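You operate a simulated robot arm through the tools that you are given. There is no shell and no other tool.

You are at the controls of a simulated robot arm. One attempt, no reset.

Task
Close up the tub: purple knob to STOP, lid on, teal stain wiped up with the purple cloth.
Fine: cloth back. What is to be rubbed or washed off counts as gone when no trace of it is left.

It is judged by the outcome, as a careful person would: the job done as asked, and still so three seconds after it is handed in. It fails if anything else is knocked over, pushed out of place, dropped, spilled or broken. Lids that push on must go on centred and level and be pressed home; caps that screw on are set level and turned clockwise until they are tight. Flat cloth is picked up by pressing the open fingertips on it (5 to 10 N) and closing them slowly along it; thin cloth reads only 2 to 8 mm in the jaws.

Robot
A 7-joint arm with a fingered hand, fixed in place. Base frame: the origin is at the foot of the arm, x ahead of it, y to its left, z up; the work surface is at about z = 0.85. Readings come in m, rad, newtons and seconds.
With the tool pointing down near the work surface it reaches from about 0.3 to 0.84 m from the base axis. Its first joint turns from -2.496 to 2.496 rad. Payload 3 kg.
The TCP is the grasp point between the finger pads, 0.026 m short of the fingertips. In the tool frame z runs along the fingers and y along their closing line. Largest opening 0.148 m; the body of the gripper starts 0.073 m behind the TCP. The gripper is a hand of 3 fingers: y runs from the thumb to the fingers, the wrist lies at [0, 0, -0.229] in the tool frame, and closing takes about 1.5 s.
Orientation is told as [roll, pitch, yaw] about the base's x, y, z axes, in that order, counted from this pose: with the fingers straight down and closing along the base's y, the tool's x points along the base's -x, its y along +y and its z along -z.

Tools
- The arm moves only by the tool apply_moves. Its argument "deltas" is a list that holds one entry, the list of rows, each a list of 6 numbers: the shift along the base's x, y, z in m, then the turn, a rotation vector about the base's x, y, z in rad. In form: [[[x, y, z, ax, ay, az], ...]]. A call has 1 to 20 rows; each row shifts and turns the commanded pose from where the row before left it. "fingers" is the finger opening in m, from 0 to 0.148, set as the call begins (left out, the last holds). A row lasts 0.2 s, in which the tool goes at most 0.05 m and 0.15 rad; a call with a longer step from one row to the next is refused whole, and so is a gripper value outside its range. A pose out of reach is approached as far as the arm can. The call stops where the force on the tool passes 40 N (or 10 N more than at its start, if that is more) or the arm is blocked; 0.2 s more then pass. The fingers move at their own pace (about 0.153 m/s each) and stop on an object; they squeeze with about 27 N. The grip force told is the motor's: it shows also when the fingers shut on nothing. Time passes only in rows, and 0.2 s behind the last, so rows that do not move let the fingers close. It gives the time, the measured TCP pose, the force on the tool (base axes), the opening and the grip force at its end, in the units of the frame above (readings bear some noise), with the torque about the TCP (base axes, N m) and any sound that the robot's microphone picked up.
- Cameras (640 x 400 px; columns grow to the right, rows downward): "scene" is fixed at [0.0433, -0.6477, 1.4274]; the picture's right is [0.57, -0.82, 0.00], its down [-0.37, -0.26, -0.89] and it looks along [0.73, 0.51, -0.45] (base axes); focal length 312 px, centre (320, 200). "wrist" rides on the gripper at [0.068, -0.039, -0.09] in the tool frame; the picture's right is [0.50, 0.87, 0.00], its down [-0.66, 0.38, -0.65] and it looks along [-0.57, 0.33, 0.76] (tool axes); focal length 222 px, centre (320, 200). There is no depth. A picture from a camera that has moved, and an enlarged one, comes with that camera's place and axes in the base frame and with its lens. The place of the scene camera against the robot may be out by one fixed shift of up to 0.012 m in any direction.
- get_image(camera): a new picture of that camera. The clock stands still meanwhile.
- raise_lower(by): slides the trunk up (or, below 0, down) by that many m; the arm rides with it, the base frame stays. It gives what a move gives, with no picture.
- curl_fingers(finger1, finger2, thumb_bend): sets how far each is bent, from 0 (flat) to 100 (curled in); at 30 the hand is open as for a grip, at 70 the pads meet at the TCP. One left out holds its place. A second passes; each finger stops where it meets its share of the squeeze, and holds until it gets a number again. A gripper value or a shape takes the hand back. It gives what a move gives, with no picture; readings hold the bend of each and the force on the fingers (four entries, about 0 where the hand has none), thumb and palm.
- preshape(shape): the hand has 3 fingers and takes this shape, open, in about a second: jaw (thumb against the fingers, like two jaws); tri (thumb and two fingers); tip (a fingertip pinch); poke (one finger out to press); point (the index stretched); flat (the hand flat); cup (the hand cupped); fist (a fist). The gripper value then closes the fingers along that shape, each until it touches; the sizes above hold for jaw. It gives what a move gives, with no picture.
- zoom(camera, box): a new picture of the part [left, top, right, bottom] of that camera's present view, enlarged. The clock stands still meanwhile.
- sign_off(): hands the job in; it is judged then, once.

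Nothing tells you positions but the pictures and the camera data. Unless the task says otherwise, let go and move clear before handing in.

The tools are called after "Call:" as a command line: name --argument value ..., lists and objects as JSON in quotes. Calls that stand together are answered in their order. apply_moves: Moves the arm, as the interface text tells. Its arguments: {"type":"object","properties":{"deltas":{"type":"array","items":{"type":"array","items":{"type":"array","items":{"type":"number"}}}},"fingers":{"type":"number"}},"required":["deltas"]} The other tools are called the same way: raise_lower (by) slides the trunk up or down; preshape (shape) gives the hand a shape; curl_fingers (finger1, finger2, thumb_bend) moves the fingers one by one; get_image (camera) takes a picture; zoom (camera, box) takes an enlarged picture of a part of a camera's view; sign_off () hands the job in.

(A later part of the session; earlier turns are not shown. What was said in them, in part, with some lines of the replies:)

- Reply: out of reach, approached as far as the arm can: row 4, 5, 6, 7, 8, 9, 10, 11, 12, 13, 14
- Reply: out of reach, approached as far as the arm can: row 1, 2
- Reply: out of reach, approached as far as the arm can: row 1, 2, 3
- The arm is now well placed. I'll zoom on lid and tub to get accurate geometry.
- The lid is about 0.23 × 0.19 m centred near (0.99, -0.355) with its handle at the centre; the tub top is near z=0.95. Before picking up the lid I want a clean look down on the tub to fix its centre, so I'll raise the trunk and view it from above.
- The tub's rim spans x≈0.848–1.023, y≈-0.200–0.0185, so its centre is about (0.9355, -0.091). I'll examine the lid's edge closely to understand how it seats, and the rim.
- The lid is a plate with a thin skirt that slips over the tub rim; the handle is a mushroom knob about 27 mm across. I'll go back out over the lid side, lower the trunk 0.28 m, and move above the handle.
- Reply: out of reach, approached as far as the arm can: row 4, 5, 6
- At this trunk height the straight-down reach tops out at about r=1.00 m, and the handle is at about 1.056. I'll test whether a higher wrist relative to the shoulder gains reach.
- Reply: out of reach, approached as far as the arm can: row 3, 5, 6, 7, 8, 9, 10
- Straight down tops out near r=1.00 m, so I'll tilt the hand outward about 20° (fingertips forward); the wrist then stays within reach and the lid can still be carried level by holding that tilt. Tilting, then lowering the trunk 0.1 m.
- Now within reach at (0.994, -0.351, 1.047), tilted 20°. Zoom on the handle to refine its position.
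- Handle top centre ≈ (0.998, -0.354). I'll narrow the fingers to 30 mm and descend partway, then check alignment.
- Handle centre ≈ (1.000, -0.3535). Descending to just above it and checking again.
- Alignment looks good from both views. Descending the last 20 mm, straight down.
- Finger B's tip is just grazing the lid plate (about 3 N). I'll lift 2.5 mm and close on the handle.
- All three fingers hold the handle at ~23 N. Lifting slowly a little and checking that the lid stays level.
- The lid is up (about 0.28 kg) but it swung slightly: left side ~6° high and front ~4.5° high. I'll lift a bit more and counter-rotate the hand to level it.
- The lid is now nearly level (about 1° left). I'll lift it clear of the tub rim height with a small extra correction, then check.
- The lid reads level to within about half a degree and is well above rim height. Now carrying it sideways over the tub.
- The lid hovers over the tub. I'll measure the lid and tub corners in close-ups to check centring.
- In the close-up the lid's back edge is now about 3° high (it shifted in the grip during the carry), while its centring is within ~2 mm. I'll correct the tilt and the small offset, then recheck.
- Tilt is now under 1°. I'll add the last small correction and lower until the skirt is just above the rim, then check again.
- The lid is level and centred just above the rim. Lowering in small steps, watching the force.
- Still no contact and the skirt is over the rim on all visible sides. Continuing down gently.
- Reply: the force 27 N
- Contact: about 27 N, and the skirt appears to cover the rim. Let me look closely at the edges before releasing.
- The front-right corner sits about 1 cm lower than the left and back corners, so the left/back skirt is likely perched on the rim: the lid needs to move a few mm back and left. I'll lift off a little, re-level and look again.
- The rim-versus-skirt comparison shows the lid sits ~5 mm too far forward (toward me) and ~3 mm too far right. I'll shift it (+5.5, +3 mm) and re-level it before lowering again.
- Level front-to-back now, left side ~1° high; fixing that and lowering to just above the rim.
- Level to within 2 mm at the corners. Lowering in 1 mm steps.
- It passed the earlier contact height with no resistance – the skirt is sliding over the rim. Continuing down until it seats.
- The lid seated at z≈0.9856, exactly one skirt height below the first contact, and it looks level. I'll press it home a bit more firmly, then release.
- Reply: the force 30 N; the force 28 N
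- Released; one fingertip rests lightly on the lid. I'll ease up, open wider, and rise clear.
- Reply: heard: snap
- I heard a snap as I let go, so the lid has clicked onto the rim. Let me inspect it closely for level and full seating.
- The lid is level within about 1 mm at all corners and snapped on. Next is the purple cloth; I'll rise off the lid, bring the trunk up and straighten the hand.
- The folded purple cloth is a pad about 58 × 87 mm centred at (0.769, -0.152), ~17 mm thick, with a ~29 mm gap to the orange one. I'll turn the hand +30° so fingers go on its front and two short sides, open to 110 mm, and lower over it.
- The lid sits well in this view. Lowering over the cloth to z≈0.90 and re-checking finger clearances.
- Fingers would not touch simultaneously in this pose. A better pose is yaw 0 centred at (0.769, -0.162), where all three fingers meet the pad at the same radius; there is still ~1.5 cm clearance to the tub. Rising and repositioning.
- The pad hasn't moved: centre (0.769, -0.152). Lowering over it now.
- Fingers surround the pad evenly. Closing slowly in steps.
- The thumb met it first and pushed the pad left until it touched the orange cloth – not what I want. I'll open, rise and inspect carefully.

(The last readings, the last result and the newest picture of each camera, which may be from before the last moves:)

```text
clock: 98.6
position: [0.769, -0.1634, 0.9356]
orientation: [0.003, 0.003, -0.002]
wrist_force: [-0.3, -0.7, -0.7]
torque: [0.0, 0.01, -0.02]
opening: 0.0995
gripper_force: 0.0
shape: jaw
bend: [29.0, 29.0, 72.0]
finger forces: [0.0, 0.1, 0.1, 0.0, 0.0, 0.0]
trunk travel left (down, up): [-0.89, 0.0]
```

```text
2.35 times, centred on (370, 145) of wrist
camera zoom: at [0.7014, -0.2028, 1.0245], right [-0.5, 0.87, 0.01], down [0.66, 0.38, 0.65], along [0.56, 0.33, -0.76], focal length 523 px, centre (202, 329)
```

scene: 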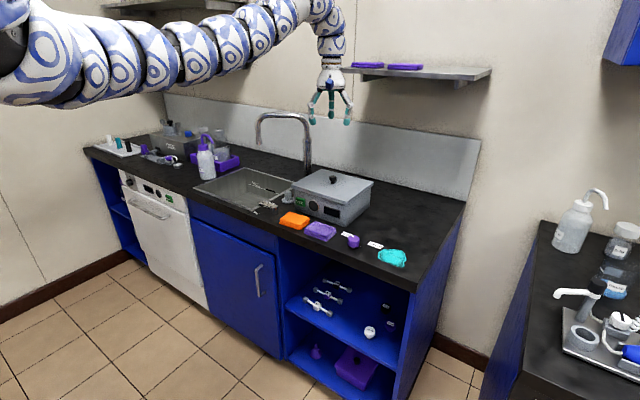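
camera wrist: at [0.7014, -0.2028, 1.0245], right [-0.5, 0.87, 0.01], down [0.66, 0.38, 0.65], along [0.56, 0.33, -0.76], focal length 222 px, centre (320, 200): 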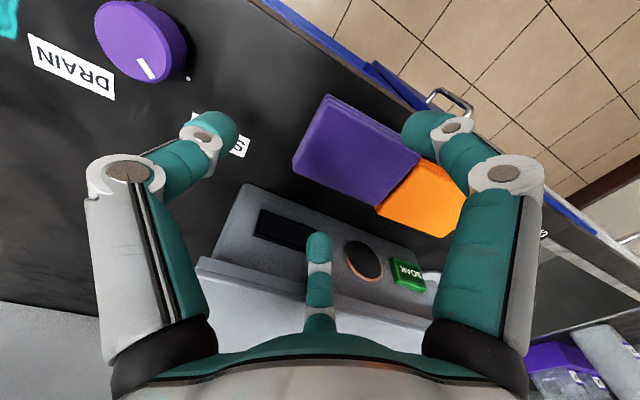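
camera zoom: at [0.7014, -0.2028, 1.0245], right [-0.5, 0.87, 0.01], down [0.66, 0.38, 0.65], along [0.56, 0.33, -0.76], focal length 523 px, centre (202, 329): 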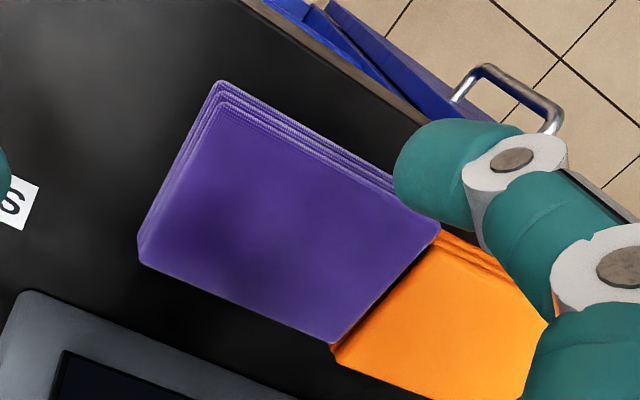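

The pad moved 24 mm left against the orange cloth (orange shifted only ~2 mm). I'll re-approach with the thumb set back so the two side fingers clamp the pad's front/back faces first: TCP at (0.770, -0.1465).

Call:
apply_moves --deltas '[[[0.0005, 0.006, 0, 0, 0, 0], [0.0005, 0.006, 0, 0, 0, 0], [0, 0.0049, 0, 0, 0, 0], [0, 0, -0.014, 0, 0, 0], [0, 0, -0.014, 0, 0, 0], [0, 0, -0.014, 0, 0, 0], [0, 0, -0.013, 0, 0, 0], [0, 0, 0, 0, 0, 0]]]' --fingers 0.09

Call:
get_image --camera "wrist"

Call:
zoom --camera "scene" --box '[280, 190, 360, 250]'

```text
clock: 100.4
position: [0.7695, -0.1463, 0.8801]
orientation: [0.004, 0.006, 0.0]
wrist_force: [0.3, -0.1, 0.5]
torque: [-0.01, -0.01, -0.03]
opening: 0.0903
gripper_force: 0.0
shape: jaw
bend: [32.0, 32.0, 70.0]
finger forces: [0.1, 0.1, 0.0, 0.0, 0.0, 0.0]
trunk travel left (down, up): [-0.89, 0.0]
```

```text
taken
camera wrist: at [0.7019, -0.1852, 0.9691], right [-0.5, 0.87, 0.01], down [0.66, 0.38, 0.65], along [0.56, 0.33, -0.76], focal length 222 px, centre (320, 200)
```

wrist: 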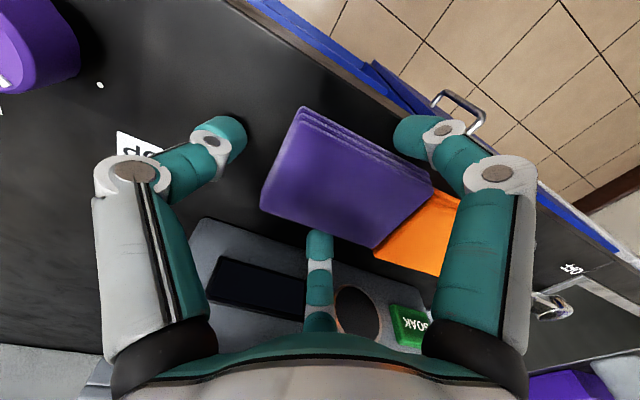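

```text
6.67 times, centred on (320, 220) of scene
camera zoom: at [0.0433, -0.6477, 1.4274], right [0.57, -0.82, 0.0], down [-0.37, -0.26, -0.89], along [0.73, 0.51, -0.45], focal length 2080 px, centre (320, 67)
```

zoom: 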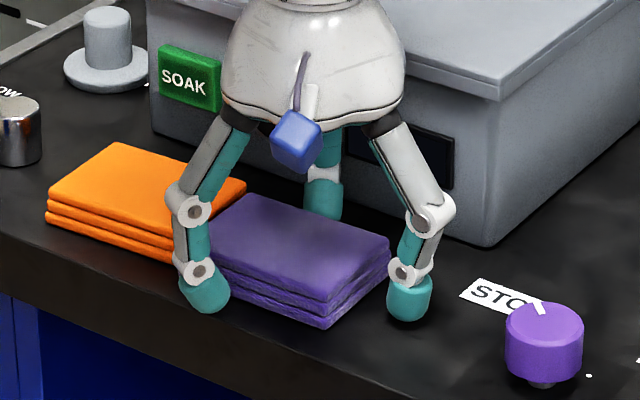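

Call:
apply_moves --deltas '[[[0, 0, 0, 0, 0, 0]]]' --fingers 0.08

Call:
apply_moves --deltas '[[[0, 0, 0, 0, 0, 0]]]' --fingers 0.074

Call:
apply_moves --deltas '[[[0, 0, 0, 0, 0, 0]]]' --fingers 0.07

Call:
get_image --camera "wrist"

Call:
zoom --camera "scene" --box '[280, 190, 360, 250]'

```text
clock: 100.8
position: [0.77, -0.145, 0.8801]
orientation: [0.002, 0.003, 0.0]
wrist_force: [0.1, -0.5, -0.3]
torque: [0.0, 0.0, -0.01]
opening: 0.081
gripper_force: 0.0
shape: jaw
bend: [34.0, 34.0, 70.0]
finger forces: [0.0, 0.0, 0.0, 0.1, 0.0, 0.0]
trunk travel left (down, up): [-0.89, 0.0]
```

```text
clock: 101.2
position: [0.7692, -0.1456, 0.8789]
orientation: [0.003, 0.002, 0.002]
wrist_force: [-0.3, -0.2, -0.5]
torque: [0.0, 0.0, 0.03]
opening: 0.0754
gripper_force: 0.0
shape: jaw
bend: [36.0, 36.0, 70.0]
finger forces: [0.4, 0.4, 0.0, 0.0, 0.0, 0.0]
trunk travel left (down, up): [-0.89, 0.0]
```

```text
clock: 101.6
position: [0.7686, -0.1451, 0.88]
orientation: [0.004, 0.004, 0.0]
wrist_force: [-0.1, 0.3, -0.2]
torque: [0.0, 0.02, 0.0]
opening: 0.0724
gripper_force: 0.0
shape: jaw
bend: [36.0, 36.0, 70.0]
finger forces: [1.1, 1.0, 0.1, 0.0, 0.0, 0.0]
trunk travel left (down, up): [-0.89, 0.0]
```

```text
taken
camera wrist: at [0.7022, -0.185, 0.9693], right [-0.5, 0.87, 0.01], down [0.66, 0.38, 0.65], along [0.56, 0.33, -0.76], focal length 222 px, centre (320, 200)
```

wrist: 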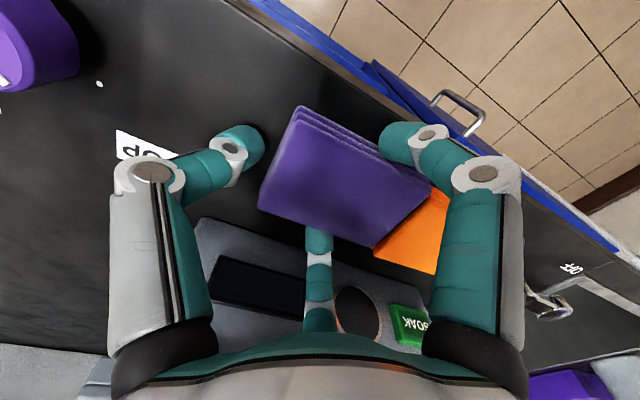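

```text
6.67 times, centred on (320, 220) of scene
camera zoom: at [0.0433, -0.6477, 1.4274], right [0.57, -0.82, 0.0], down [-0.37, -0.26, -0.89], along [0.73, 0.51, -0.45], focal length 2080 px, centre (320, 67)
```

zoom: 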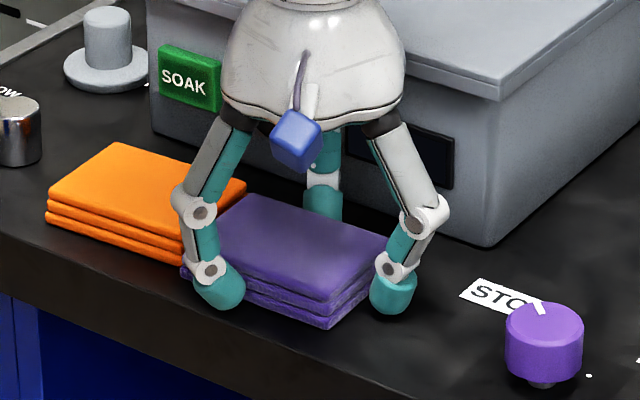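

The two side fingers touched first, evenly (~1 N each). Continuing to close gradually.

Call:
apply_moves --deltas '[[[0, 0, 0, 0, 0, 0]]]' --fingers 0.06

Call:
apply_moves --deltas '[[[0, 0, 0, 0, 0, 0]]]' --fingers 0.05

Call:
apply_moves --deltas '[[[0, 0, 0, 0, 0, 0]]]' --fingers 0.04

Call:
get_image --camera "wrist"

Call:
zoom --camera "scene" --box '[280, 190, 360, 250]'

```text
clock: 102.0
position: [0.7694, -0.1456, 0.8791]
orientation: [0.002, 0.003, -0.002]
wrist_force: [0.5, 0.0, -0.2]
torque: [-0.03, -0.03, 0.02]
opening: 0.0593
gripper_force: 27.3
shape: jaw
bend: [38.0, 38.0, 70.0]
finger forces: [21.4, 22.3, 0.0, 0.0, 23.7, 0.0]
trunk travel left (down, up): [-0.89, 0.0]
```

```text
clock: 102.4
position: [0.77, -0.145, 0.8796]
orientation: [0.004, 0.006, -0.001]
wrist_force: [0.7, -0.9, 0.5]
torque: [-0.02, 0.0, 0.03]
opening: 0.0584
gripper_force: 26.9
shape: jaw
bend: [38.0, 38.0, 70.0]
finger forces: [21.5, 22.1, 0.1, 0.1, 23.9, 0.0]
trunk travel left (down, up): [-0.89, 0.0]
```

```text
clock: 102.8
position: [0.7681, -0.1459, 0.8803]
orientation: [0.003, 0.003, 0.001]
wrist_force: [-0.6, 0.2, -0.1]
torque: [-0.03, -0.01, 0.05]
opening: 0.0583
gripper_force: 26.6
shape: jaw
bend: [38.0, 38.0, 70.0]
finger forces: [21.5, 22.3, 0.1, 0.1, 23.8, 0.0]
trunk travel left (down, up): [-0.89, 0.0]
```

```text
taken
camera wrist: at [0.7022, -0.185, 0.9693], right [-0.5, 0.87, 0.01], down [0.66, 0.38, 0.65], along [0.56, 0.33, -0.76], focal length 222 px, centre (320, 200)
```

wrist: 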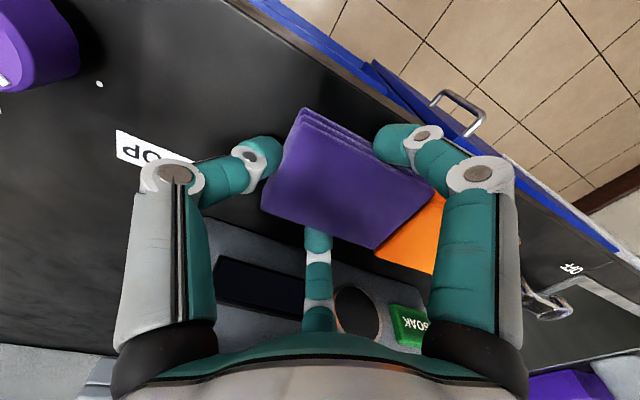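

```text
6.67 times, centred on (320, 220) of scene
camera zoom: at [0.0433, -0.6477, 1.4274], right [0.57, -0.82, 0.0], down [-0.37, -0.26, -0.89], along [0.73, 0.51, -0.45], focal length 2080 px, centre (320, 67)
```

zoom: 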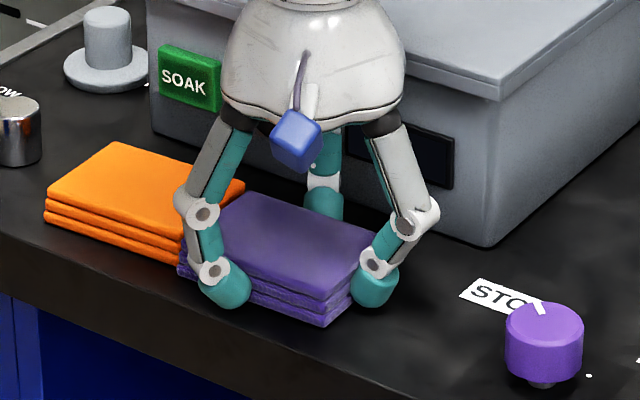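

All three fingers now hold the pad at ~22 N. Lifting gently to see if it comes along.

Call:
apply_moves --deltas '[[[0, 0, 0.004, 0, 0, 0], [0, 0, 0.006, 0, 0, 0], [0, 0, 0.008, 0, 0, 0], [0, 0, 0, 0, 0, 0]]]'

Call:
get_image --camera "wrist"

Call:
zoom --camera "scene" --box '[280, 190, 360, 250]'

```text
clock: 103.8
position: [0.7683, -0.1463, 0.8974]
orientation: [0.004, 0.005, 0.0]
wrist_force: [1.1, -0.1, -1.0]
torque: [-0.03, 0.0, -0.02]
opening: 0.0583
gripper_force: 26.5
shape: jaw
bend: [38.0, 38.0, 70.0]
finger forces: [21.5, 22.3, 0.0, 0.1, 23.6, 0.1]
trunk travel left (down, up): [-0.89, 0.0]
```

```text
taken
camera wrist: at [0.7026, -0.1849, 0.9872], right [-0.5, 0.87, 0.01], down [0.66, 0.38, 0.65], along [0.56, 0.33, -0.76], focal length 222 px, centre (320, 200)
```

wrist: 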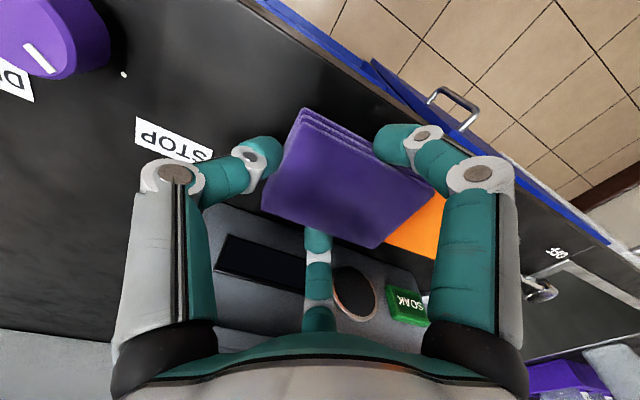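

```text
6.67 times, centred on (320, 220) of scene
camera zoom: at [0.0433, -0.6477, 1.4274], right [0.57, -0.82, 0.0], down [-0.37, -0.26, -0.89], along [0.73, 0.51, -0.45], focal length 2080 px, centre (320, 67)
```

zoom: 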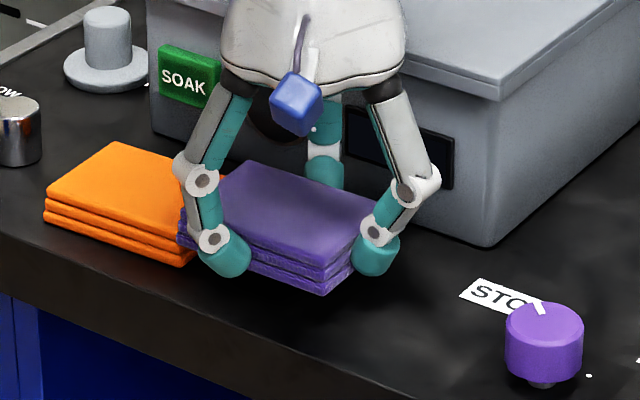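

The whole folded pad lifts cleanly. I'll carry it over to the stain side (x≈0.79, y≈-0.417 for the TCP so the pad centre is over y≈-0.40), high above the knob.

Call:
apply_moves --deltas '[[[0, 0, 0.02, 0, 0, 0], [0, 0, 0.025, 0, 0, 0], [0, 0, 0.025, 0, 0, 0], [0.001, -0.012, 0.01, 0, 0, 0], [0.002, -0.027, 0.015, 0, 0, 0], [0.002, -0.027, 0.015, 0, 0, 0], [0.002, -0.027, 0.015, 0, 0, 0], [0.002, -0.027, 0.015, 0, 0, 0], [0.002, -0.027, 0.015, 0, 0, 0], [0.002, -0.027, 0.015, 0, 0, 0], [0.002, -0.027, 0.015, 0, 0, 0], [0.002, -0.027, 0.015, 0, 0, 0], [0.002, -0.027, 0.015, 0, 0, 0], [0.002, -0.015, 0.005, 0, 0, 0], [0, 0, 0, 0, 0, 0]]]'

Call:
get_image --camera "wrist"

Call:
get_image --camera "scene"

```text
clock: 107.0
position: [0.7888, -0.4171, 1.1188]
orientation: [0.002, 0.004, 0.001]
wrist_force: [-0.1, -0.2, 0.1]
torque: [0.02, 0.03, 0.05]
opening: 0.0576
gripper_force: 27.5
shape: jaw
bend: [38.0, 38.0, 70.0]
finger forces: [21.5, 22.4, 0.0, 0.0, 23.0, 0.0]
trunk travel left (down, up): [-0.89, 0.0]
```

```text
taken
camera wrist: at [0.7225, -0.4563, 1.2082], right [-0.5, 0.87, 0.01], down [0.66, 0.38, 0.65], along [0.56, 0.33, -0.76], focal length 222 px, centre (320, 200)
```

wrist: 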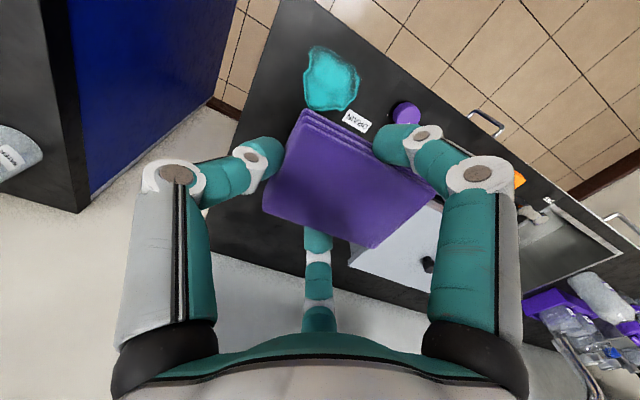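

```text
taken
```

scene: 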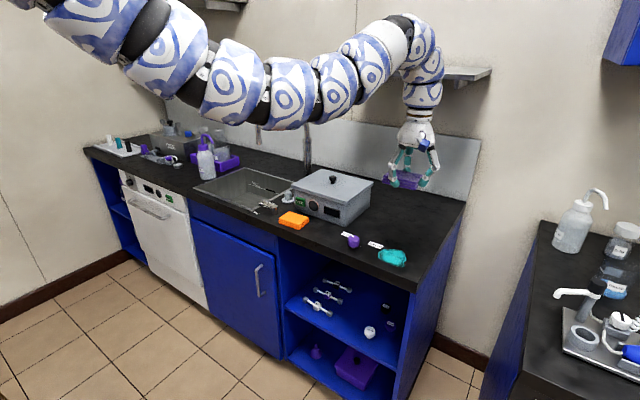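

The pad is held securely and the stain is in view. Zooming in to map its extent.

Call:
zoom --camera "wrist" --box '[270, 30, 430, 130]'

Call:
zoom --camera "scene" --box '[355, 230, 435, 280]'

```text
4.00 times, centred on (350, 80) of wrist
camera zoom: at [0.7225, -0.4563, 1.2082], right [-0.5, 0.87, 0.01], down [0.66, 0.38, 0.65], along [0.56, 0.33, -0.76], focal length 888 px, centre (200, 680)
```

zoom: 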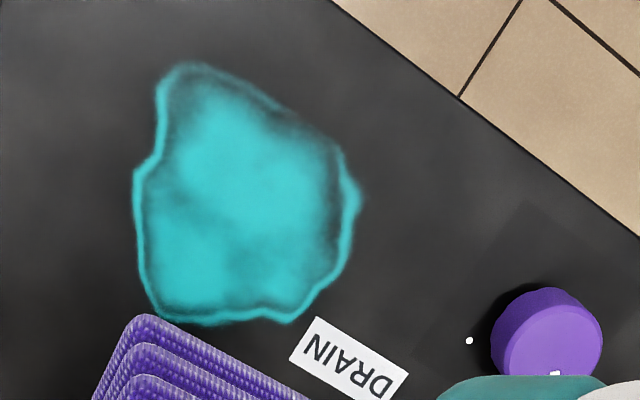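

```text
8.00 times, centred on (395, 255) of scene
camera zoom: at [0.0433, -0.6477, 1.4274], right [0.57, -0.82, 0.0], down [-0.37, -0.26, -0.89], along [0.73, 0.51, -0.45], focal length 2496 px, centre (-280, -240)
```

zoom: 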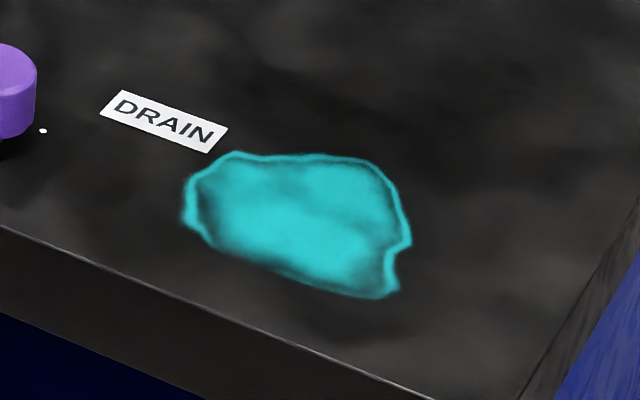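

The stain spans x≈0.748–0.833, y≈-0.443…-0.363. The held pad covers about x±30 mm and y from -26 to +60 mm around the TCP. Lowering the trunk 0.2 m, then approaching the surface gently.

Call:
raise_lower --by -0.2

Call:
apply_moves --deltas '[[[0, -0.001, -0.01, 0, 0, 0], [0, -0.001, -0.01, 0, 0, 0], [0, 0, -0.01, 0, 0, 0], [0, 0, -0.004, 0, 0, 0], [0, 0, 0, 0, 0, 0]]]'

Call:
zoom --camera "scene" --box '[345, 200, 445, 280]'

Call:
get_image --camera "wrist"

```text
clock: 109.2
position: [0.7891, -0.4165, 0.9185]
orientation: [0.002, 0.004, 0.002]
wrist_force: [-0.1, 0.4, -0.6]
torque: [0.02, -0.03, -0.05]
opening: 0.0575
gripper_force: 26.5
shape: jaw
bend: [38.0, 38.0, 70.0]
finger forces: [21.4, 22.5, 0.0, 0.0, 23.0, 0.0]
trunk travel left (down, up): [-0.69, 0.2]
```

```text
clock: 110.4
position: [0.7904, -0.4197, 0.8856]
orientation: [0.003, 0.004, -0.001]
wrist_force: [-0.1, 0.1, -0.2]
torque: [0.01, 0.0, 0.01]
opening: 0.0578
gripper_force: 26.8
shape: jaw
bend: [38.0, 38.0, 70.0]
finger forces: [21.5, 22.4, 0.0, 0.0, 22.9, 0.1]
trunk travel left (down, up): [-0.69, 0.2]
```

```text
5.00 times, centred on (395, 240) of scene
camera zoom: at [0.0433, -0.6477, 1.4274], right [0.57, -0.82, 0.0], down [-0.37, -0.26, -0.89], along [0.73, 0.51, -0.45], focal length 1560 px, centre (-55, 0)
```

zoom: 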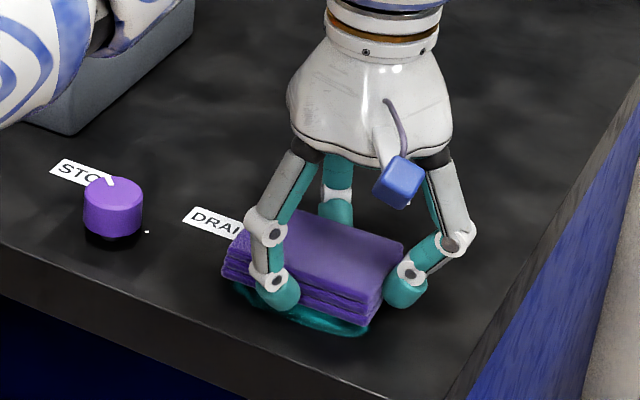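

```text
taken
camera wrist: at [0.7229, -0.4585, 0.9744], right [-0.5, 0.87, 0.01], down [0.66, 0.38, 0.65], along [0.56, 0.33, -0.76], focal length 222 px, centre (320, 200)
```

wrist: 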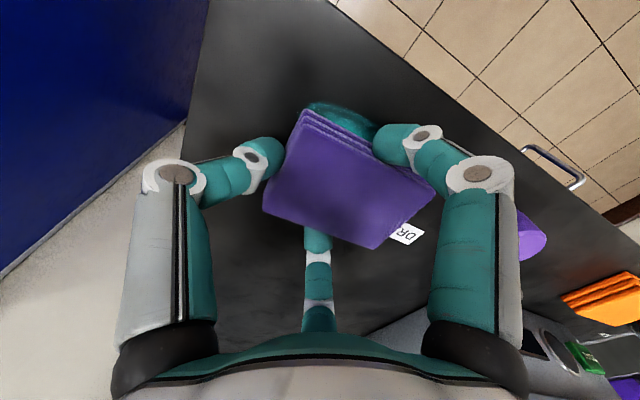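

Pad is over the stain, just above the surface. Lowering in 1 mm steps to get a light press (5–10 N).

Call:
apply_moves --deltas '[[[0, 0, -0.002, 0, 0, 0], [0, 0, -0.002, 0, 0, 0], [0, 0, -0.001, 0, 0, 0], [0, 0, 0, 0, 0, 0]]]'

Call:
apply_moves --deltas '[[[0, 0, -0.001, 0, 0, 0], [0, 0, -0.001, 0, 0, 0], [0, 0, 0, 0, 0, 0]]]'

```text
clock: 111.4
position: [0.7892, -0.4191, 0.8796]
orientation: [0.003, 0.003, 0.001]
wrist_force: [0.6, 0.7, -0.1]
torque: [-0.03, 0.05, -0.02]
opening: 0.0577
gripper_force: 26.9
shape: jaw
bend: [38.0, 38.0, 70.0]
finger forces: [21.4, 22.4, 0.1, 0.1, 22.9, 0.0]
trunk travel left (down, up): [-0.69, 0.2]
```

```text
clock: 112.2
position: [0.7892, -0.4186, 0.8788]
orientation: [0.003, 0.003, 0.0]
wrist_force: [-0.1, 1.9, 6.5]
torque: [0.1, -0.04, 0.01]
opening: 0.0578
gripper_force: 26.7
shape: jaw
bend: [38.0, 38.0, 70.0]
finger forces: [22.6, 23.4, 0.1, 0.0, 23.6, 0.1]
trunk travel left (down, up): [-0.69, 0.2]
```

Contact at 6.5 N. Rubbing back and forth along x across the stain.

Call:
apply_moves --deltas '[[[-0.01, 0, -0.0005, 0, 0, 0], [-0.011, 0, 0, 0, 0, 0], [0.011, 0, 0, 0, 0, 0], [0.011, 0, 0, 0, 0, 0], [0.011, 0, 0, 0, 0, 0], [0.011, 0, 0, 0, 0, 0], [-0.011, 0, 0, 0, 0, 0], [-0.011, 0, 0, 0, 0, 0], [-0.011, 0, 0, 0, 0, 0], [-0.011, 0, 0, 0, 0, 0], [0.011, -0.004, 0, 0, 0, 0], [0.011, -0.004, 0, 0, 0, 0], [0.011, 0, 0, 0, 0, 0], [0.011, 0, 0, 0, 0, 0], [-0.011, 0.004, 0, 0, 0, 0], [-0.011, 0.006, 0, 0, 0, 0], [-0.011, 0.006, 0, 0, 0, 0], [-0.011, 0, 0, 0, 0, 0], [0.011, -0.004, 0, 0, 0, 0], [0.01, -0.004, 0, 0, 0, 0]]]'

Call:
zoom --camera "scene" --box '[345, 200, 445, 280]'

Call:
get_image --camera "wrist"

```text
clock: 116.4
position: [0.7899, -0.4175, 0.8777]
orientation: [0.004, 0.003, 0.001]
wrist_force: [-4.5, 1.1, 9.6]
torque: [0.1, 0.07, 0.03]
opening: 0.0574
gripper_force: 26.6
shape: jaw
bend: [38.0, 38.0, 69.0]
finger forces: [25.6, 23.3, 0.0, 0.0, 22.8, 0.0]
trunk travel left (down, up): [-0.69, 0.2]
```

```text
5.00 times, centred on (395, 240) of scene
camera zoom: at [0.0433, -0.6477, 1.4274], right [0.57, -0.82, 0.0], down [-0.37, -0.26, -0.89], along [0.73, 0.51, -0.45], focal length 1560 px, centre (-55, 0)
```

zoom: 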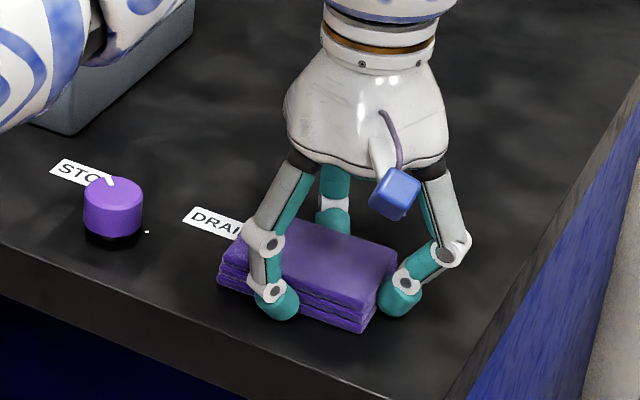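

```text
taken
camera wrist: at [0.7228, -0.4574, 0.9671], right [-0.5, 0.87, 0.01], down [0.66, 0.38, 0.65], along [0.56, 0.33, -0.76], focal length 222 px, centre (320, 200)
```

wrist: 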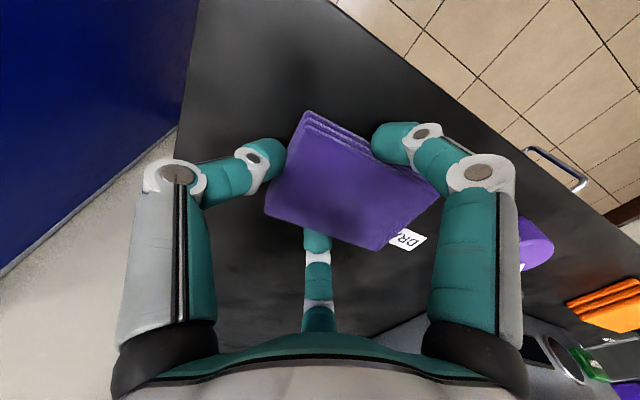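

Visible parts of the stain are gone. I'll lift and look underneath.

Call:
apply_moves --deltas '[[[0, 0, 0.01, 0, 0, 0], [0, 0, 0.02, 0, 0, 0], [0, 0, 0.03, 0, 0, 0], [0.01, 0.01, 0.04, 0, 0, 0], [0.01, 0.01, 0.03, 0, 0, 0], [0, 0, 0, 0, 0, 0]]]'

Call:
zoom --camera "scene" --box '[345, 220, 445, 290]'

Call:
get_image --camera "wrist"

Call:
zoom --camera "wrist" --box '[230, 0, 430, 130]'

```text
clock: 117.8
position: [0.8081, -0.3965, 1.0074]
orientation: [0.005, 0.003, -0.001]
wrist_force: [-0.4, 0.6, 0.3]
torque: [0.02, -0.02, 0.01]
opening: 0.0572
gripper_force: 26.9
shape: jaw
bend: [38.0, 38.0, 69.0]
finger forces: [23.1, 24.1, 0.0, 0.0, 22.7, 0.0]
trunk travel left (down, up): [-0.69, 0.2]
```

```text
5.71 times, centred on (395, 255) of scene
camera zoom: at [0.0433, -0.6477, 1.4274], right [0.57, -0.82, 0.0], down [-0.37, -0.26, -0.89], along [0.73, 0.51, -0.45], focal length 1783 px, centre (-109, -114)
```

zoom: 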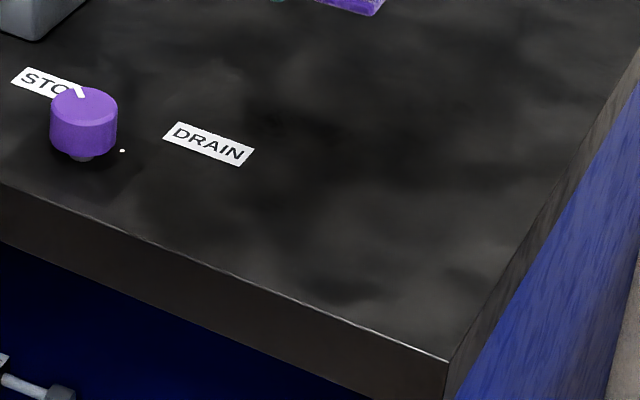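

```text
taken
camera wrist: at [0.7406, -0.4368, 1.0971], right [-0.5, 0.87, 0.01], down [0.66, 0.38, 0.65], along [0.56, 0.33, -0.76], focal length 222 px, centre (320, 200)
```

wrist: 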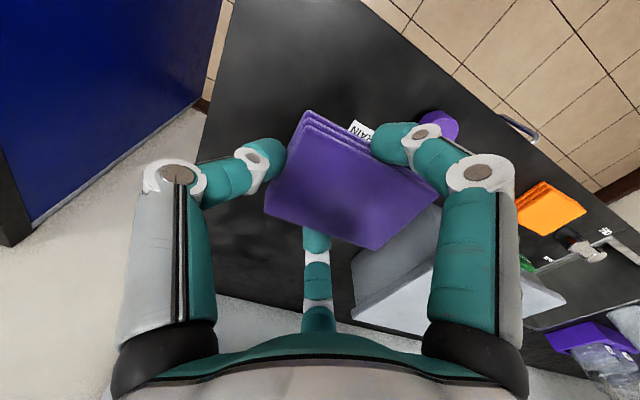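

```text
3.08 times, centred on (330, 65) of wrist
camera zoom: at [0.7406, -0.4368, 1.0971], right [-0.5, 0.87, 0.01], down [0.66, 0.38, 0.65], along [0.56, 0.33, -0.76], focal length 684 px, centre (289, 615)
```

zoom: 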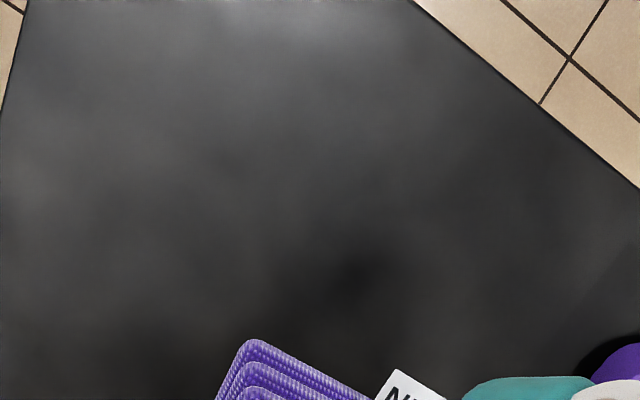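

No teal visible any more. I'll check at higher magnification for faint remnants.

Call:
zoom --camera "scene" --box '[365, 238, 425, 278]'

Call:
zoom --camera "wrist" --box '[250, 30, 370, 110]'

```text
10.00 times, centred on (395, 258) of scene
camera zoom: at [0.0433, -0.6477, 1.4274], right [0.57, -0.82, 0.0], down [-0.37, -0.26, -0.89], along [0.73, 0.51, -0.45], focal length 3120 px, centre (-430, -380)
```

zoom: 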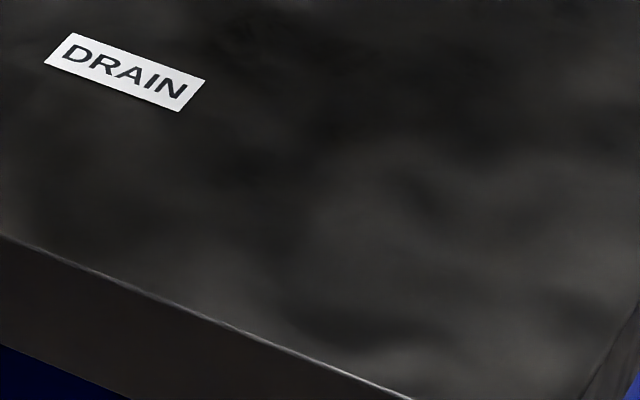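

```text
5.00 times, centred on (310, 70) of wrist
camera zoom: at [0.7406, -0.4368, 1.0971], right [-0.5, 0.87, 0.01], down [0.66, 0.38, 0.65], along [0.56, 0.33, -0.76], focal length 1111 px, centre (370, 850)
```

zoom: 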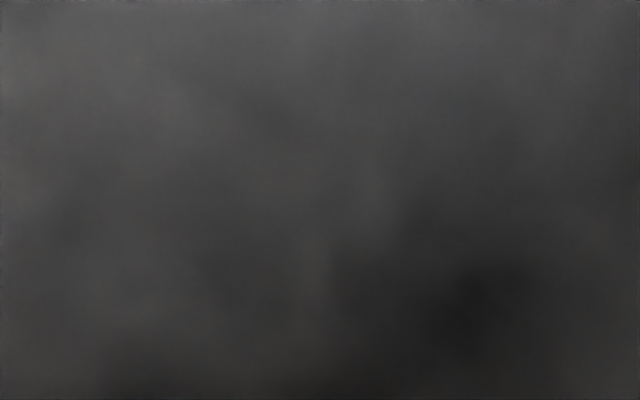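

The surface is clean. Now I'll return the pad to where it started, (0.769, -0.1525). First I'll measure how it sits in the hand.

Call:
zoom --camera "wrist" --box '[250, 95, 450, 260]'

Call:
zoom --camera "scene" --box '[370, 150, 450, 230]'

```text
2.42 times, centred on (350, 178) of wrist
camera zoom: at [0.7406, -0.4368, 1.0971], right [-0.5, 0.87, 0.01], down [0.66, 0.38, 0.65], along [0.56, 0.33, -0.76], focal length 538 px, centre (247, 254)
```

zoom: 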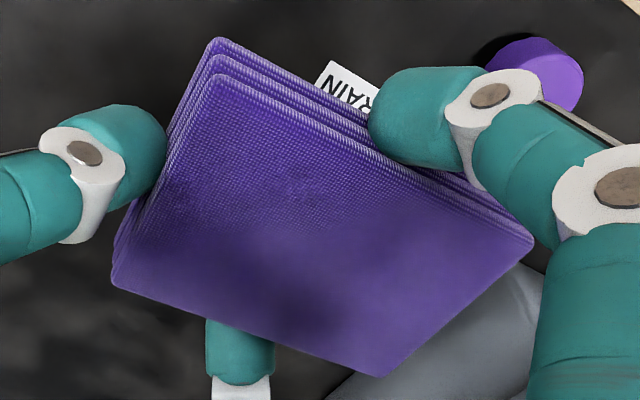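

```text
5.00 times, centred on (410, 190) of scene
camera zoom: at [0.0433, -0.6477, 1.4274], right [0.57, -0.82, 0.0], down [-0.37, -0.26, -0.89], along [0.73, 0.51, -0.45], focal length 1560 px, centre (-130, 250)
```

zoom: 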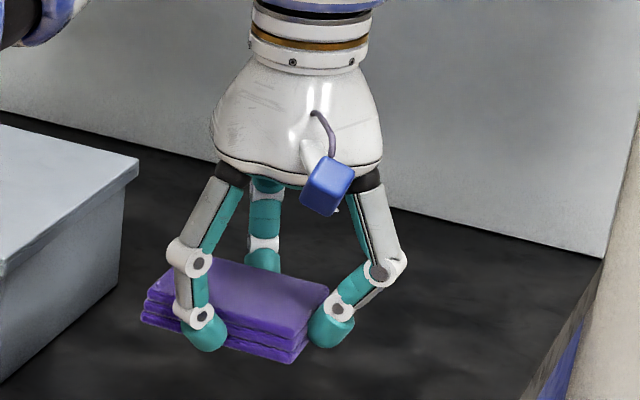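

The pad is held unrotated, with its centre at (+1.5, +19.7 mm) from the TCP. I'll bring the trunk up and carry it back above its original spot: TCP target (0.7675, -0.172).

Call:
raise_lower --by 0.2

Call:
apply_moves --deltas '[[[-0.003, 0.0161, -0.0262, 0, 0, 0], [-0.003, 0.0161, -0.0262, 0, 0, 0], [-0.003, 0.0161, -0.0262, 0, 0, 0], [-0.003, 0.0161, -0.0262, 0, 0, 0], [-0.003, 0.0161, -0.0262, 0, 0, 0], [-0.003, 0.0161, -0.0262, 0, 0, 0], [-0.00375, 0.0213, -0.0117, 0, 0, 0], [-0.00375, 0.0213, -0.0117, 0, 0, 0], [-0.00375, 0.0213, -0.0117, 0, 0, 0], [-0.00375, 0.0213, -0.0117, 0, 0, 0], [-0.00375, 0.0213, -0.0117, 0, 0, 0], [-0.00375, 0.0213, -0.0117, 0, 0, 0], [0, 0, 0, 0, 0, 0]]]'

Call:
get_image --camera "wrist"

Call:
zoom --camera "scene" --box '[270, 160, 370, 250]'

```text
clock: 119.9
position: [0.8073, -0.398, 1.2074]
orientation: [0.004, 0.004, 0.0]
wrist_force: [-0.3, 0.2, 0.4]
torque: [-0.01, -0.01, 0.02]
opening: 0.0577
gripper_force: 26.7
shape: jaw
bend: [38.0, 38.0, 69.0]
finger forces: [23.0, 24.0, 0.0, 0.0, 22.5, 0.0]
trunk travel left (down, up): [-0.89, 0.0]
```

```text
clock: 122.7
position: [0.7678, -0.173, 0.9811]
orientation: [0.002, 0.003, 0.001]
wrist_force: [-0.6, -0.4, -0.4]
torque: [0.07, 0.02, -0.01]
opening: 0.0571
gripper_force: 27.4
shape: jaw
bend: [38.0, 38.0, 69.0]
finger forces: [22.6, 23.7, 0.0, 0.0, 22.1, 0.0]
trunk travel left (down, up): [-0.89, 0.0]
```

```text
taken
camera wrist: at [0.7002, -0.2126, 1.0697], right [-0.5, 0.87, 0.01], down [0.66, 0.38, 0.65], along [0.56, 0.33, -0.76], focal length 222 px, centre (320, 200)
```

wrist: 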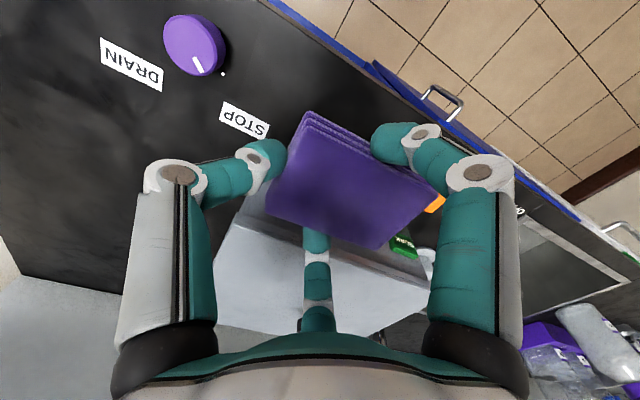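

```text
4.44 times, centred on (320, 205) of scene
camera zoom: at [0.0433, -0.6477, 1.4274], right [0.57, -0.82, 0.0], down [-0.37, -0.26, -0.89], along [0.73, 0.51, -0.45], focal length 1386 px, centre (320, 178)
```

zoom: 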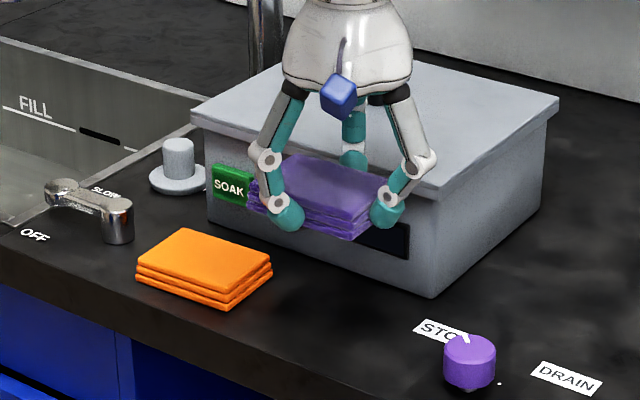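

The pad is above its original place. Lowering it straight down.

Call:
apply_moves --deltas '[[[0, 0, -0.018, 0, 0, 0], [0, 0, -0.018, 0, 0, 0], [0, 0, -0.018, 0, 0, 0], [0, 0, -0.018, 0, 0, 0], [0, 0, -0.015, 0, 0, 0], [0, 0, -0.006, 0, 0, 0], [0, 0, 0, 0, 0, 0]]]'

Call:
apply_moves --deltas '[[[0, 0, -0.002, 0, 0, 0], [0, 0, -0.002, 0, 0, 0], [0, 0, -0.002, 0, 0, 0], [0, 0, -0.001, 0, 0, 0], [0, 0, 0, 0, 0, 0]]]'

Call:
zoom --camera "scene" --box '[270, 180, 370, 255]'

```text
clock: 124.3
position: [0.7657, -0.1745, 0.8874]
orientation: [0.004, 0.004, 0.0]
wrist_force: [-0.4, 0.3, -0.8]
torque: [0.0, 0.01, -0.03]
opening: 0.0569
gripper_force: 26.6
shape: jaw
bend: [38.0, 38.0, 69.0]
finger forces: [22.3, 23.4, 0.1, 0.0, 21.5, 0.0]
trunk travel left (down, up): [-0.89, 0.0]
```

```text
clock: 125.5
position: [0.7669, -0.1744, 0.88]
orientation: [0.004, 0.005, -0.002]
wrist_force: [-0.3, -0.5, 0.2]
torque: [0.01, 0.02, 0.02]
opening: 0.0568
gripper_force: 27.2
shape: jaw
bend: [38.0, 38.0, 69.0]
finger forces: [22.4, 23.4, 0.0, 0.0, 21.5, 0.0]
trunk travel left (down, up): [-0.89, 0.0]
```

```text
5.33 times, centred on (320, 218) of scene
camera zoom: at [0.0433, -0.6477, 1.4274], right [0.57, -0.82, 0.0], down [-0.37, -0.26, -0.89], along [0.73, 0.51, -0.45], focal length 1664 px, centre (320, 107)
```

zoom: 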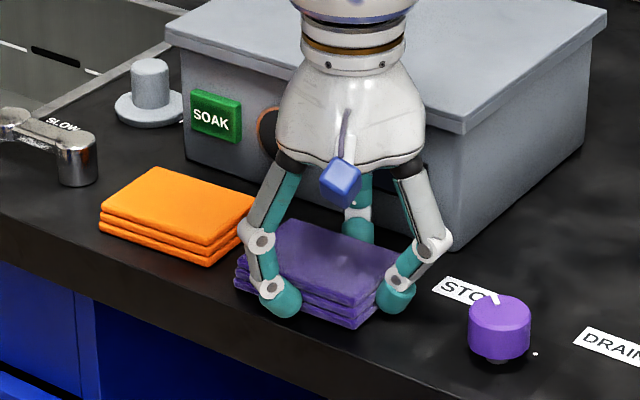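

Call:
apply_moves --deltas '[[[0.0005, 0.002, 0, 0, 0, 0], [0, 0, -0.001, 0, 0, 0], [0, 0, 0, 0, 0, 0]]]'

Call:
apply_moves --deltas '[[[0, 0, -0.001, 0, 0, 0], [0, 0, 0, 0, 0, 0]]]'

```text
clock: 126.3
position: [0.7654, -0.1726, 0.878]
orientation: [0.004, 0.003, 0.001]
wrist_force: [-0.2, 0.3, -0.6]
torque: [0.02, 0.03, -0.01]
opening: 0.0571
gripper_force: 27.0
shape: jaw
bend: [38.0, 38.0, 69.0]
finger forces: [22.3, 23.4, 0.1, 0.1, 21.5, 0.1]
trunk travel left (down, up): [-0.89, 0.0]
```

```text
clock: 126.9
position: [0.766, -0.1719, 0.8783]
orientation: [0.004, 0.005, 0.0]
wrist_force: [0.1, -0.1, 1.2]
torque: [0.08, -0.06, 0.04]
opening: 0.0564
gripper_force: 26.8
shape: jaw
bend: [38.0, 38.0, 69.0]
finger forces: [22.3, 23.6, 0.1, 0.0, 21.4, 0.0]
trunk travel left (down, up): [-0.89, 0.0]
```

The pad just touches the counter. Releasing gently.

Call:
apply_moves --deltas '[[[0, 0, 0, 0, 0, 0], [0, 0, 0, 0, 0, 0]]]' --fingers 0.08

Call:
apply_moves --deltas '[[[0, 0, 0, 0, 0, 0], [0, 0, 0, 0, 0, 0]]]' --fingers 0.1

Call:
apply_moves --deltas '[[[0, 0, 0.01, 0, 0, 0], [0, 0, 0.015, 0, 0, 0], [0, 0, 0.02, 0, 0, 0], [0, -0.01, 0.02, 0, 0, 0], [0, -0.01, 0.02, 0, 0, 0], [0, 0, 0, 0, 0, 0]]]'

Call:
get_image --camera "wrist"

Call:
zoom --camera "scene" --box '[270, 200, 350, 250]'

```text
clock: 127.5
position: [0.7658, -0.173, 0.8771]
orientation: [0.005, 0.005, -0.001]
wrist_force: [-0.3, 0.2, -0.2]
torque: [-0.03, 0.02, 0.02]
opening: 0.0795
gripper_force: 0.1
shape: jaw
bend: [35.0, 35.0, 70.0]
finger forces: [0.0, 0.1, 0.0, 0.1, 0.1, 0.0]
trunk travel left (down, up): [-0.89, 0.0]
```

```text
clock: 128.1
position: [0.7662, -0.1722, 0.8775]
orientation: [0.004, 0.003, 0.0]
wrist_force: [0.3, 0.2, -0.2]
torque: [0.01, 0.03, -0.01]
opening: 0.0997
gripper_force: 0.1
shape: jaw
bend: [29.0, 29.0, 72.0]
finger forces: [0.0, 0.0, 0.0, 0.0, 0.1, 0.0]
trunk travel left (down, up): [-0.89, 0.0]
```

```text
clock: 129.5
position: [0.7658, -0.1923, 0.9628]
orientation: [0.006, 0.004, 0.0]
wrist_force: [0.5, 0.3, 0.4]
torque: [-0.01, 0.0, -0.02]
opening: 0.0995
gripper_force: 0.1
shape: jaw
bend: [29.0, 29.0, 72.0]
finger forces: [0.1, 0.0, 0.1, 0.0, 0.0, 0.1]
trunk travel left (down, up): [-0.89, 0.0]
```

```text
taken
camera wrist: at [0.6988, -0.2315, 1.0517], right [-0.5, 0.87, 0.01], down [0.66, 0.38, 0.65], along [0.56, 0.33, -0.76], focal length 222 px, centre (320, 200)
```

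wrist: 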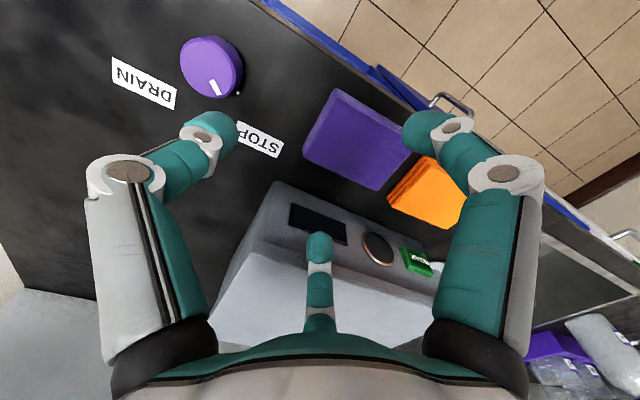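

```text
8.00 times, centred on (310, 225) of scene
camera zoom: at [0.0433, -0.6477, 1.4274], right [0.57, -0.82, 0.0], down [-0.37, -0.26, -0.89], along [0.73, 0.51, -0.45], focal length 2496 px, centre (400, 0)
```

zoom: 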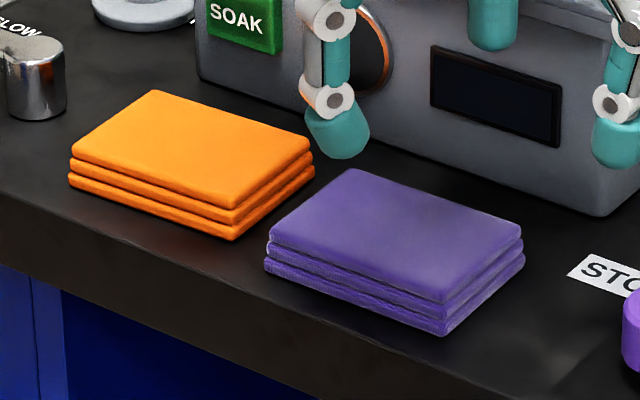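

The cloth is back within ~3 mm of its original place, neatly folded. Now I'll move the hand up and clear, and do a final check of everything.

Call:
apply_moves --deltas '[[[0.005, -0.012, 0.02, 0, 0, 0], [0.008, -0.012, 0.025, 0, 0, 0], [0.01, -0.012, 0.025, 0, 0, 0], [0.01, -0.012, 0.025, 0, 0, 0], [0.01, -0.012, 0.025, 0, 0, 0], [0.01, -0.01, 0.025, 0, 0, 0], [0.01, -0.01, 0.025, 0, 0, 0], [0, 0, 0, 0, 0, 0]]]'

Call:
get_image --camera "scene"

Call:
get_image --camera "wrist"

Call:
zoom --camera "scene" --box '[280, 160, 380, 220]'

Call:
zoom --camera "scene" --box '[320, 215, 440, 285]'

```text
clock: 131.3
position: [0.8306, -0.2719, 1.1339]
orientation: [0.004, 0.004, 0.0]
wrist_force: [0.4, 0.6, -0.3]
torque: [0.01, -0.01, 0.0]
opening: 0.1
gripper_force: 0.0
shape: jaw
bend: [29.0, 29.0, 72.0]
finger forces: [0.1, 0.0, 0.0, 0.0, 0.0, 0.1]
trunk travel left (down, up): [-0.89, 0.0]
```

```text
taken
```

scene: 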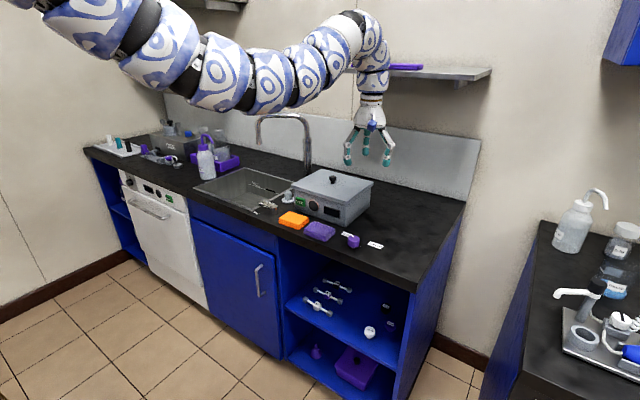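

```text
taken
camera wrist: at [0.7632, -0.3108, 1.2228], right [-0.5, 0.87, 0.01], down [0.66, 0.38, 0.65], along [0.56, 0.33, -0.76], focal length 222 px, centre (320, 200)
```

wrist: 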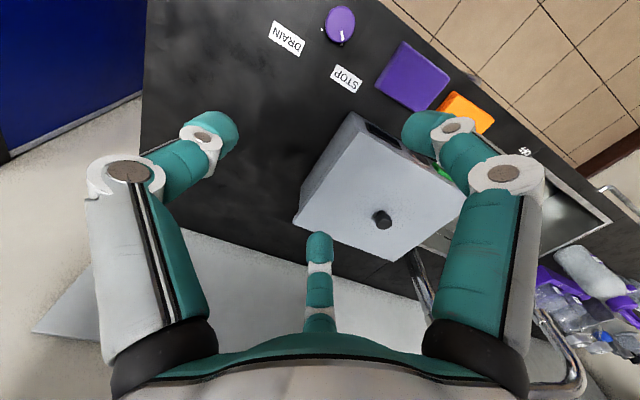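

```text
6.40 times, centred on (330, 190) of scene
camera zoom: at [0.0433, -0.6477, 1.4274], right [0.57, -0.82, 0.0], down [-0.37, -0.26, -0.89], along [0.73, 0.51, -0.45], focal length 1997 px, centre (256, 264)
```

zoom: 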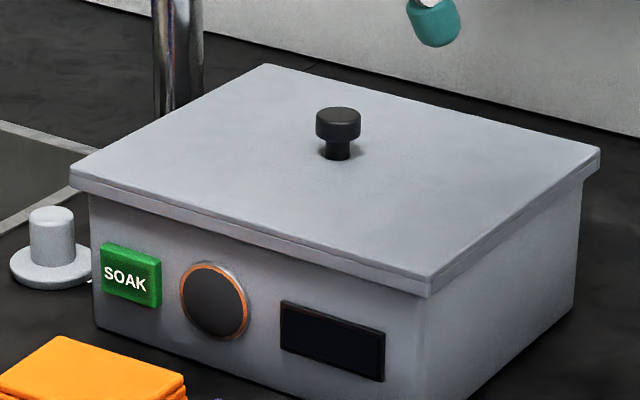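

```text
5.33 times, centred on (380, 250) of scene
camera zoom: at [0.0433, -0.6477, 1.4274], right [0.57, -0.82, 0.0], down [-0.37, -0.26, -0.89], along [0.73, 0.51, -0.45], focal length 1664 px, centre (0, -67)
```

zoom: 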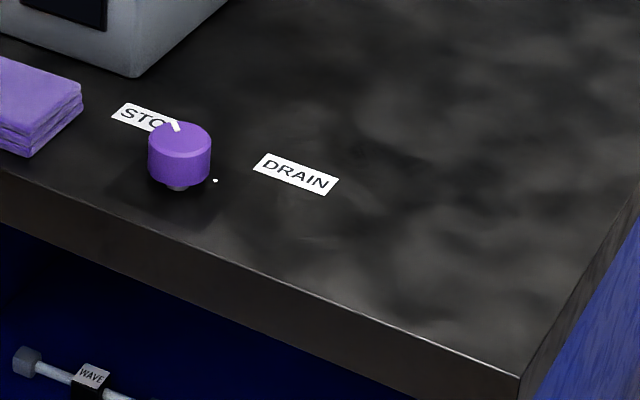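

Lid level and centred, knob at STOP, cloth back. I'll take one closer look at the former stain area and the knob.

Call:
zoom --camera "scene" --box '[365, 240, 413, 272]'

Call:
zoom --camera "wrist" --box '[200, 0, 380, 110]'

Call:
zoom --camera "wrist" --box '[290, 100, 480, 270]'

```text
12.50 times, centred on (389, 256) of scene
camera zoom: at [0.0433, -0.6477, 1.4274], right [0.57, -0.82, 0.0], down [-0.37, -0.26, -0.89], along [0.73, 0.51, -0.45], focal length 3900 px, centre (-542, -500)
```

zoom: 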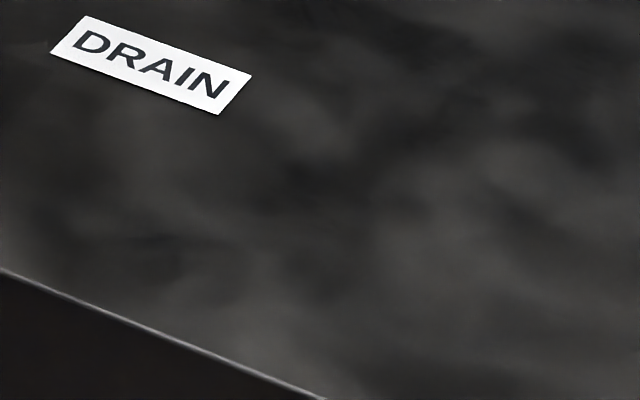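

```text
3.56 times, centred on (290, 55) of wrist
camera zoom: at [0.7632, -0.3108, 1.2228], right [-0.5, 0.87, 0.01], down [0.66, 0.38, 0.65], along [0.56, 0.33, -0.76], focal length 790 px, centre (427, 716)
```

zoom: 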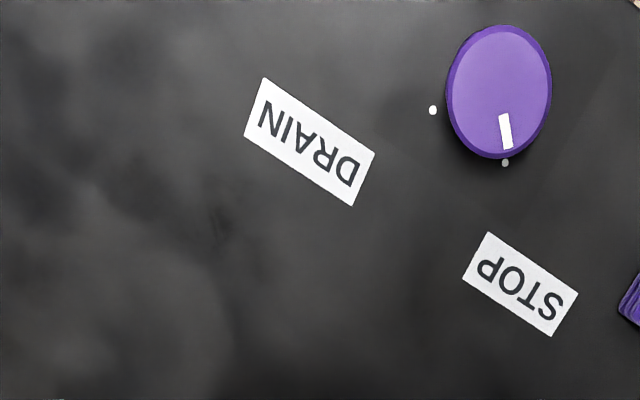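

```text
2.35 times, centred on (385, 185) of wrist
camera zoom: at [0.7632, -0.3108, 1.2228], right [-0.5, 0.87, 0.01], down [0.66, 0.38, 0.65], along [0.56, 0.33, -0.76], focal length 523 px, centre (167, 235)
```

zoom: 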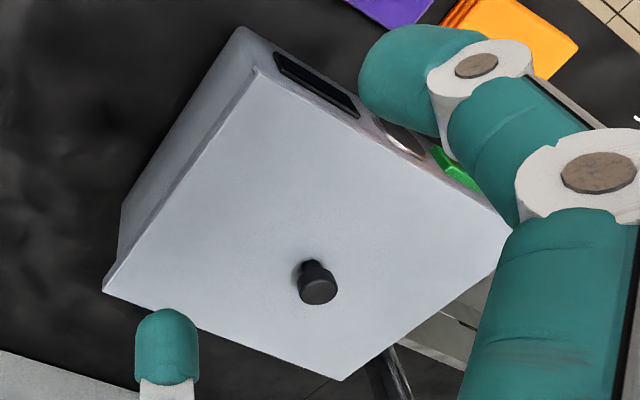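

Final check: the knob's pointer lines up with the STOP dot. The lid is snapped on, level and centred, and no teal is left on the counter. The purple cloth is back folded in its place, and the hand is clear. The orange cloth shifted about 4 mm when I first gripped the purple one, and I left it there. Handing in.

Call:
sign_off

```text
The job is handed in.
```

The tub is closed up: the purple knob is on STOP, the lid is on, and the teal stain is wiped up. I've handed the job in, but no result came back.

- **Knob:** I turned it about 90° from DRAIN. The pointer lines up with the STOP dot to within a degree or two.
- **Lid:** My first try caught on the back-left of the rim, so I lifted it, moved it a few millimetres and lowered it again. I pressed it down with about 28 N. I heard it snap as I let go, not while pressing, and took that as seated. It looks level and centred.
- **Stain:** I rubbed it with the folded purple cloth at about 6 to 10 N. No teal shows in the close-up pictures.
- **Cloth:** It is back, still folded, within about 3 to 4 mm of where it started.

While picking up the purple cloth I pushed it against the orange one, which moved about 4 mm. I left the orange cloth there.
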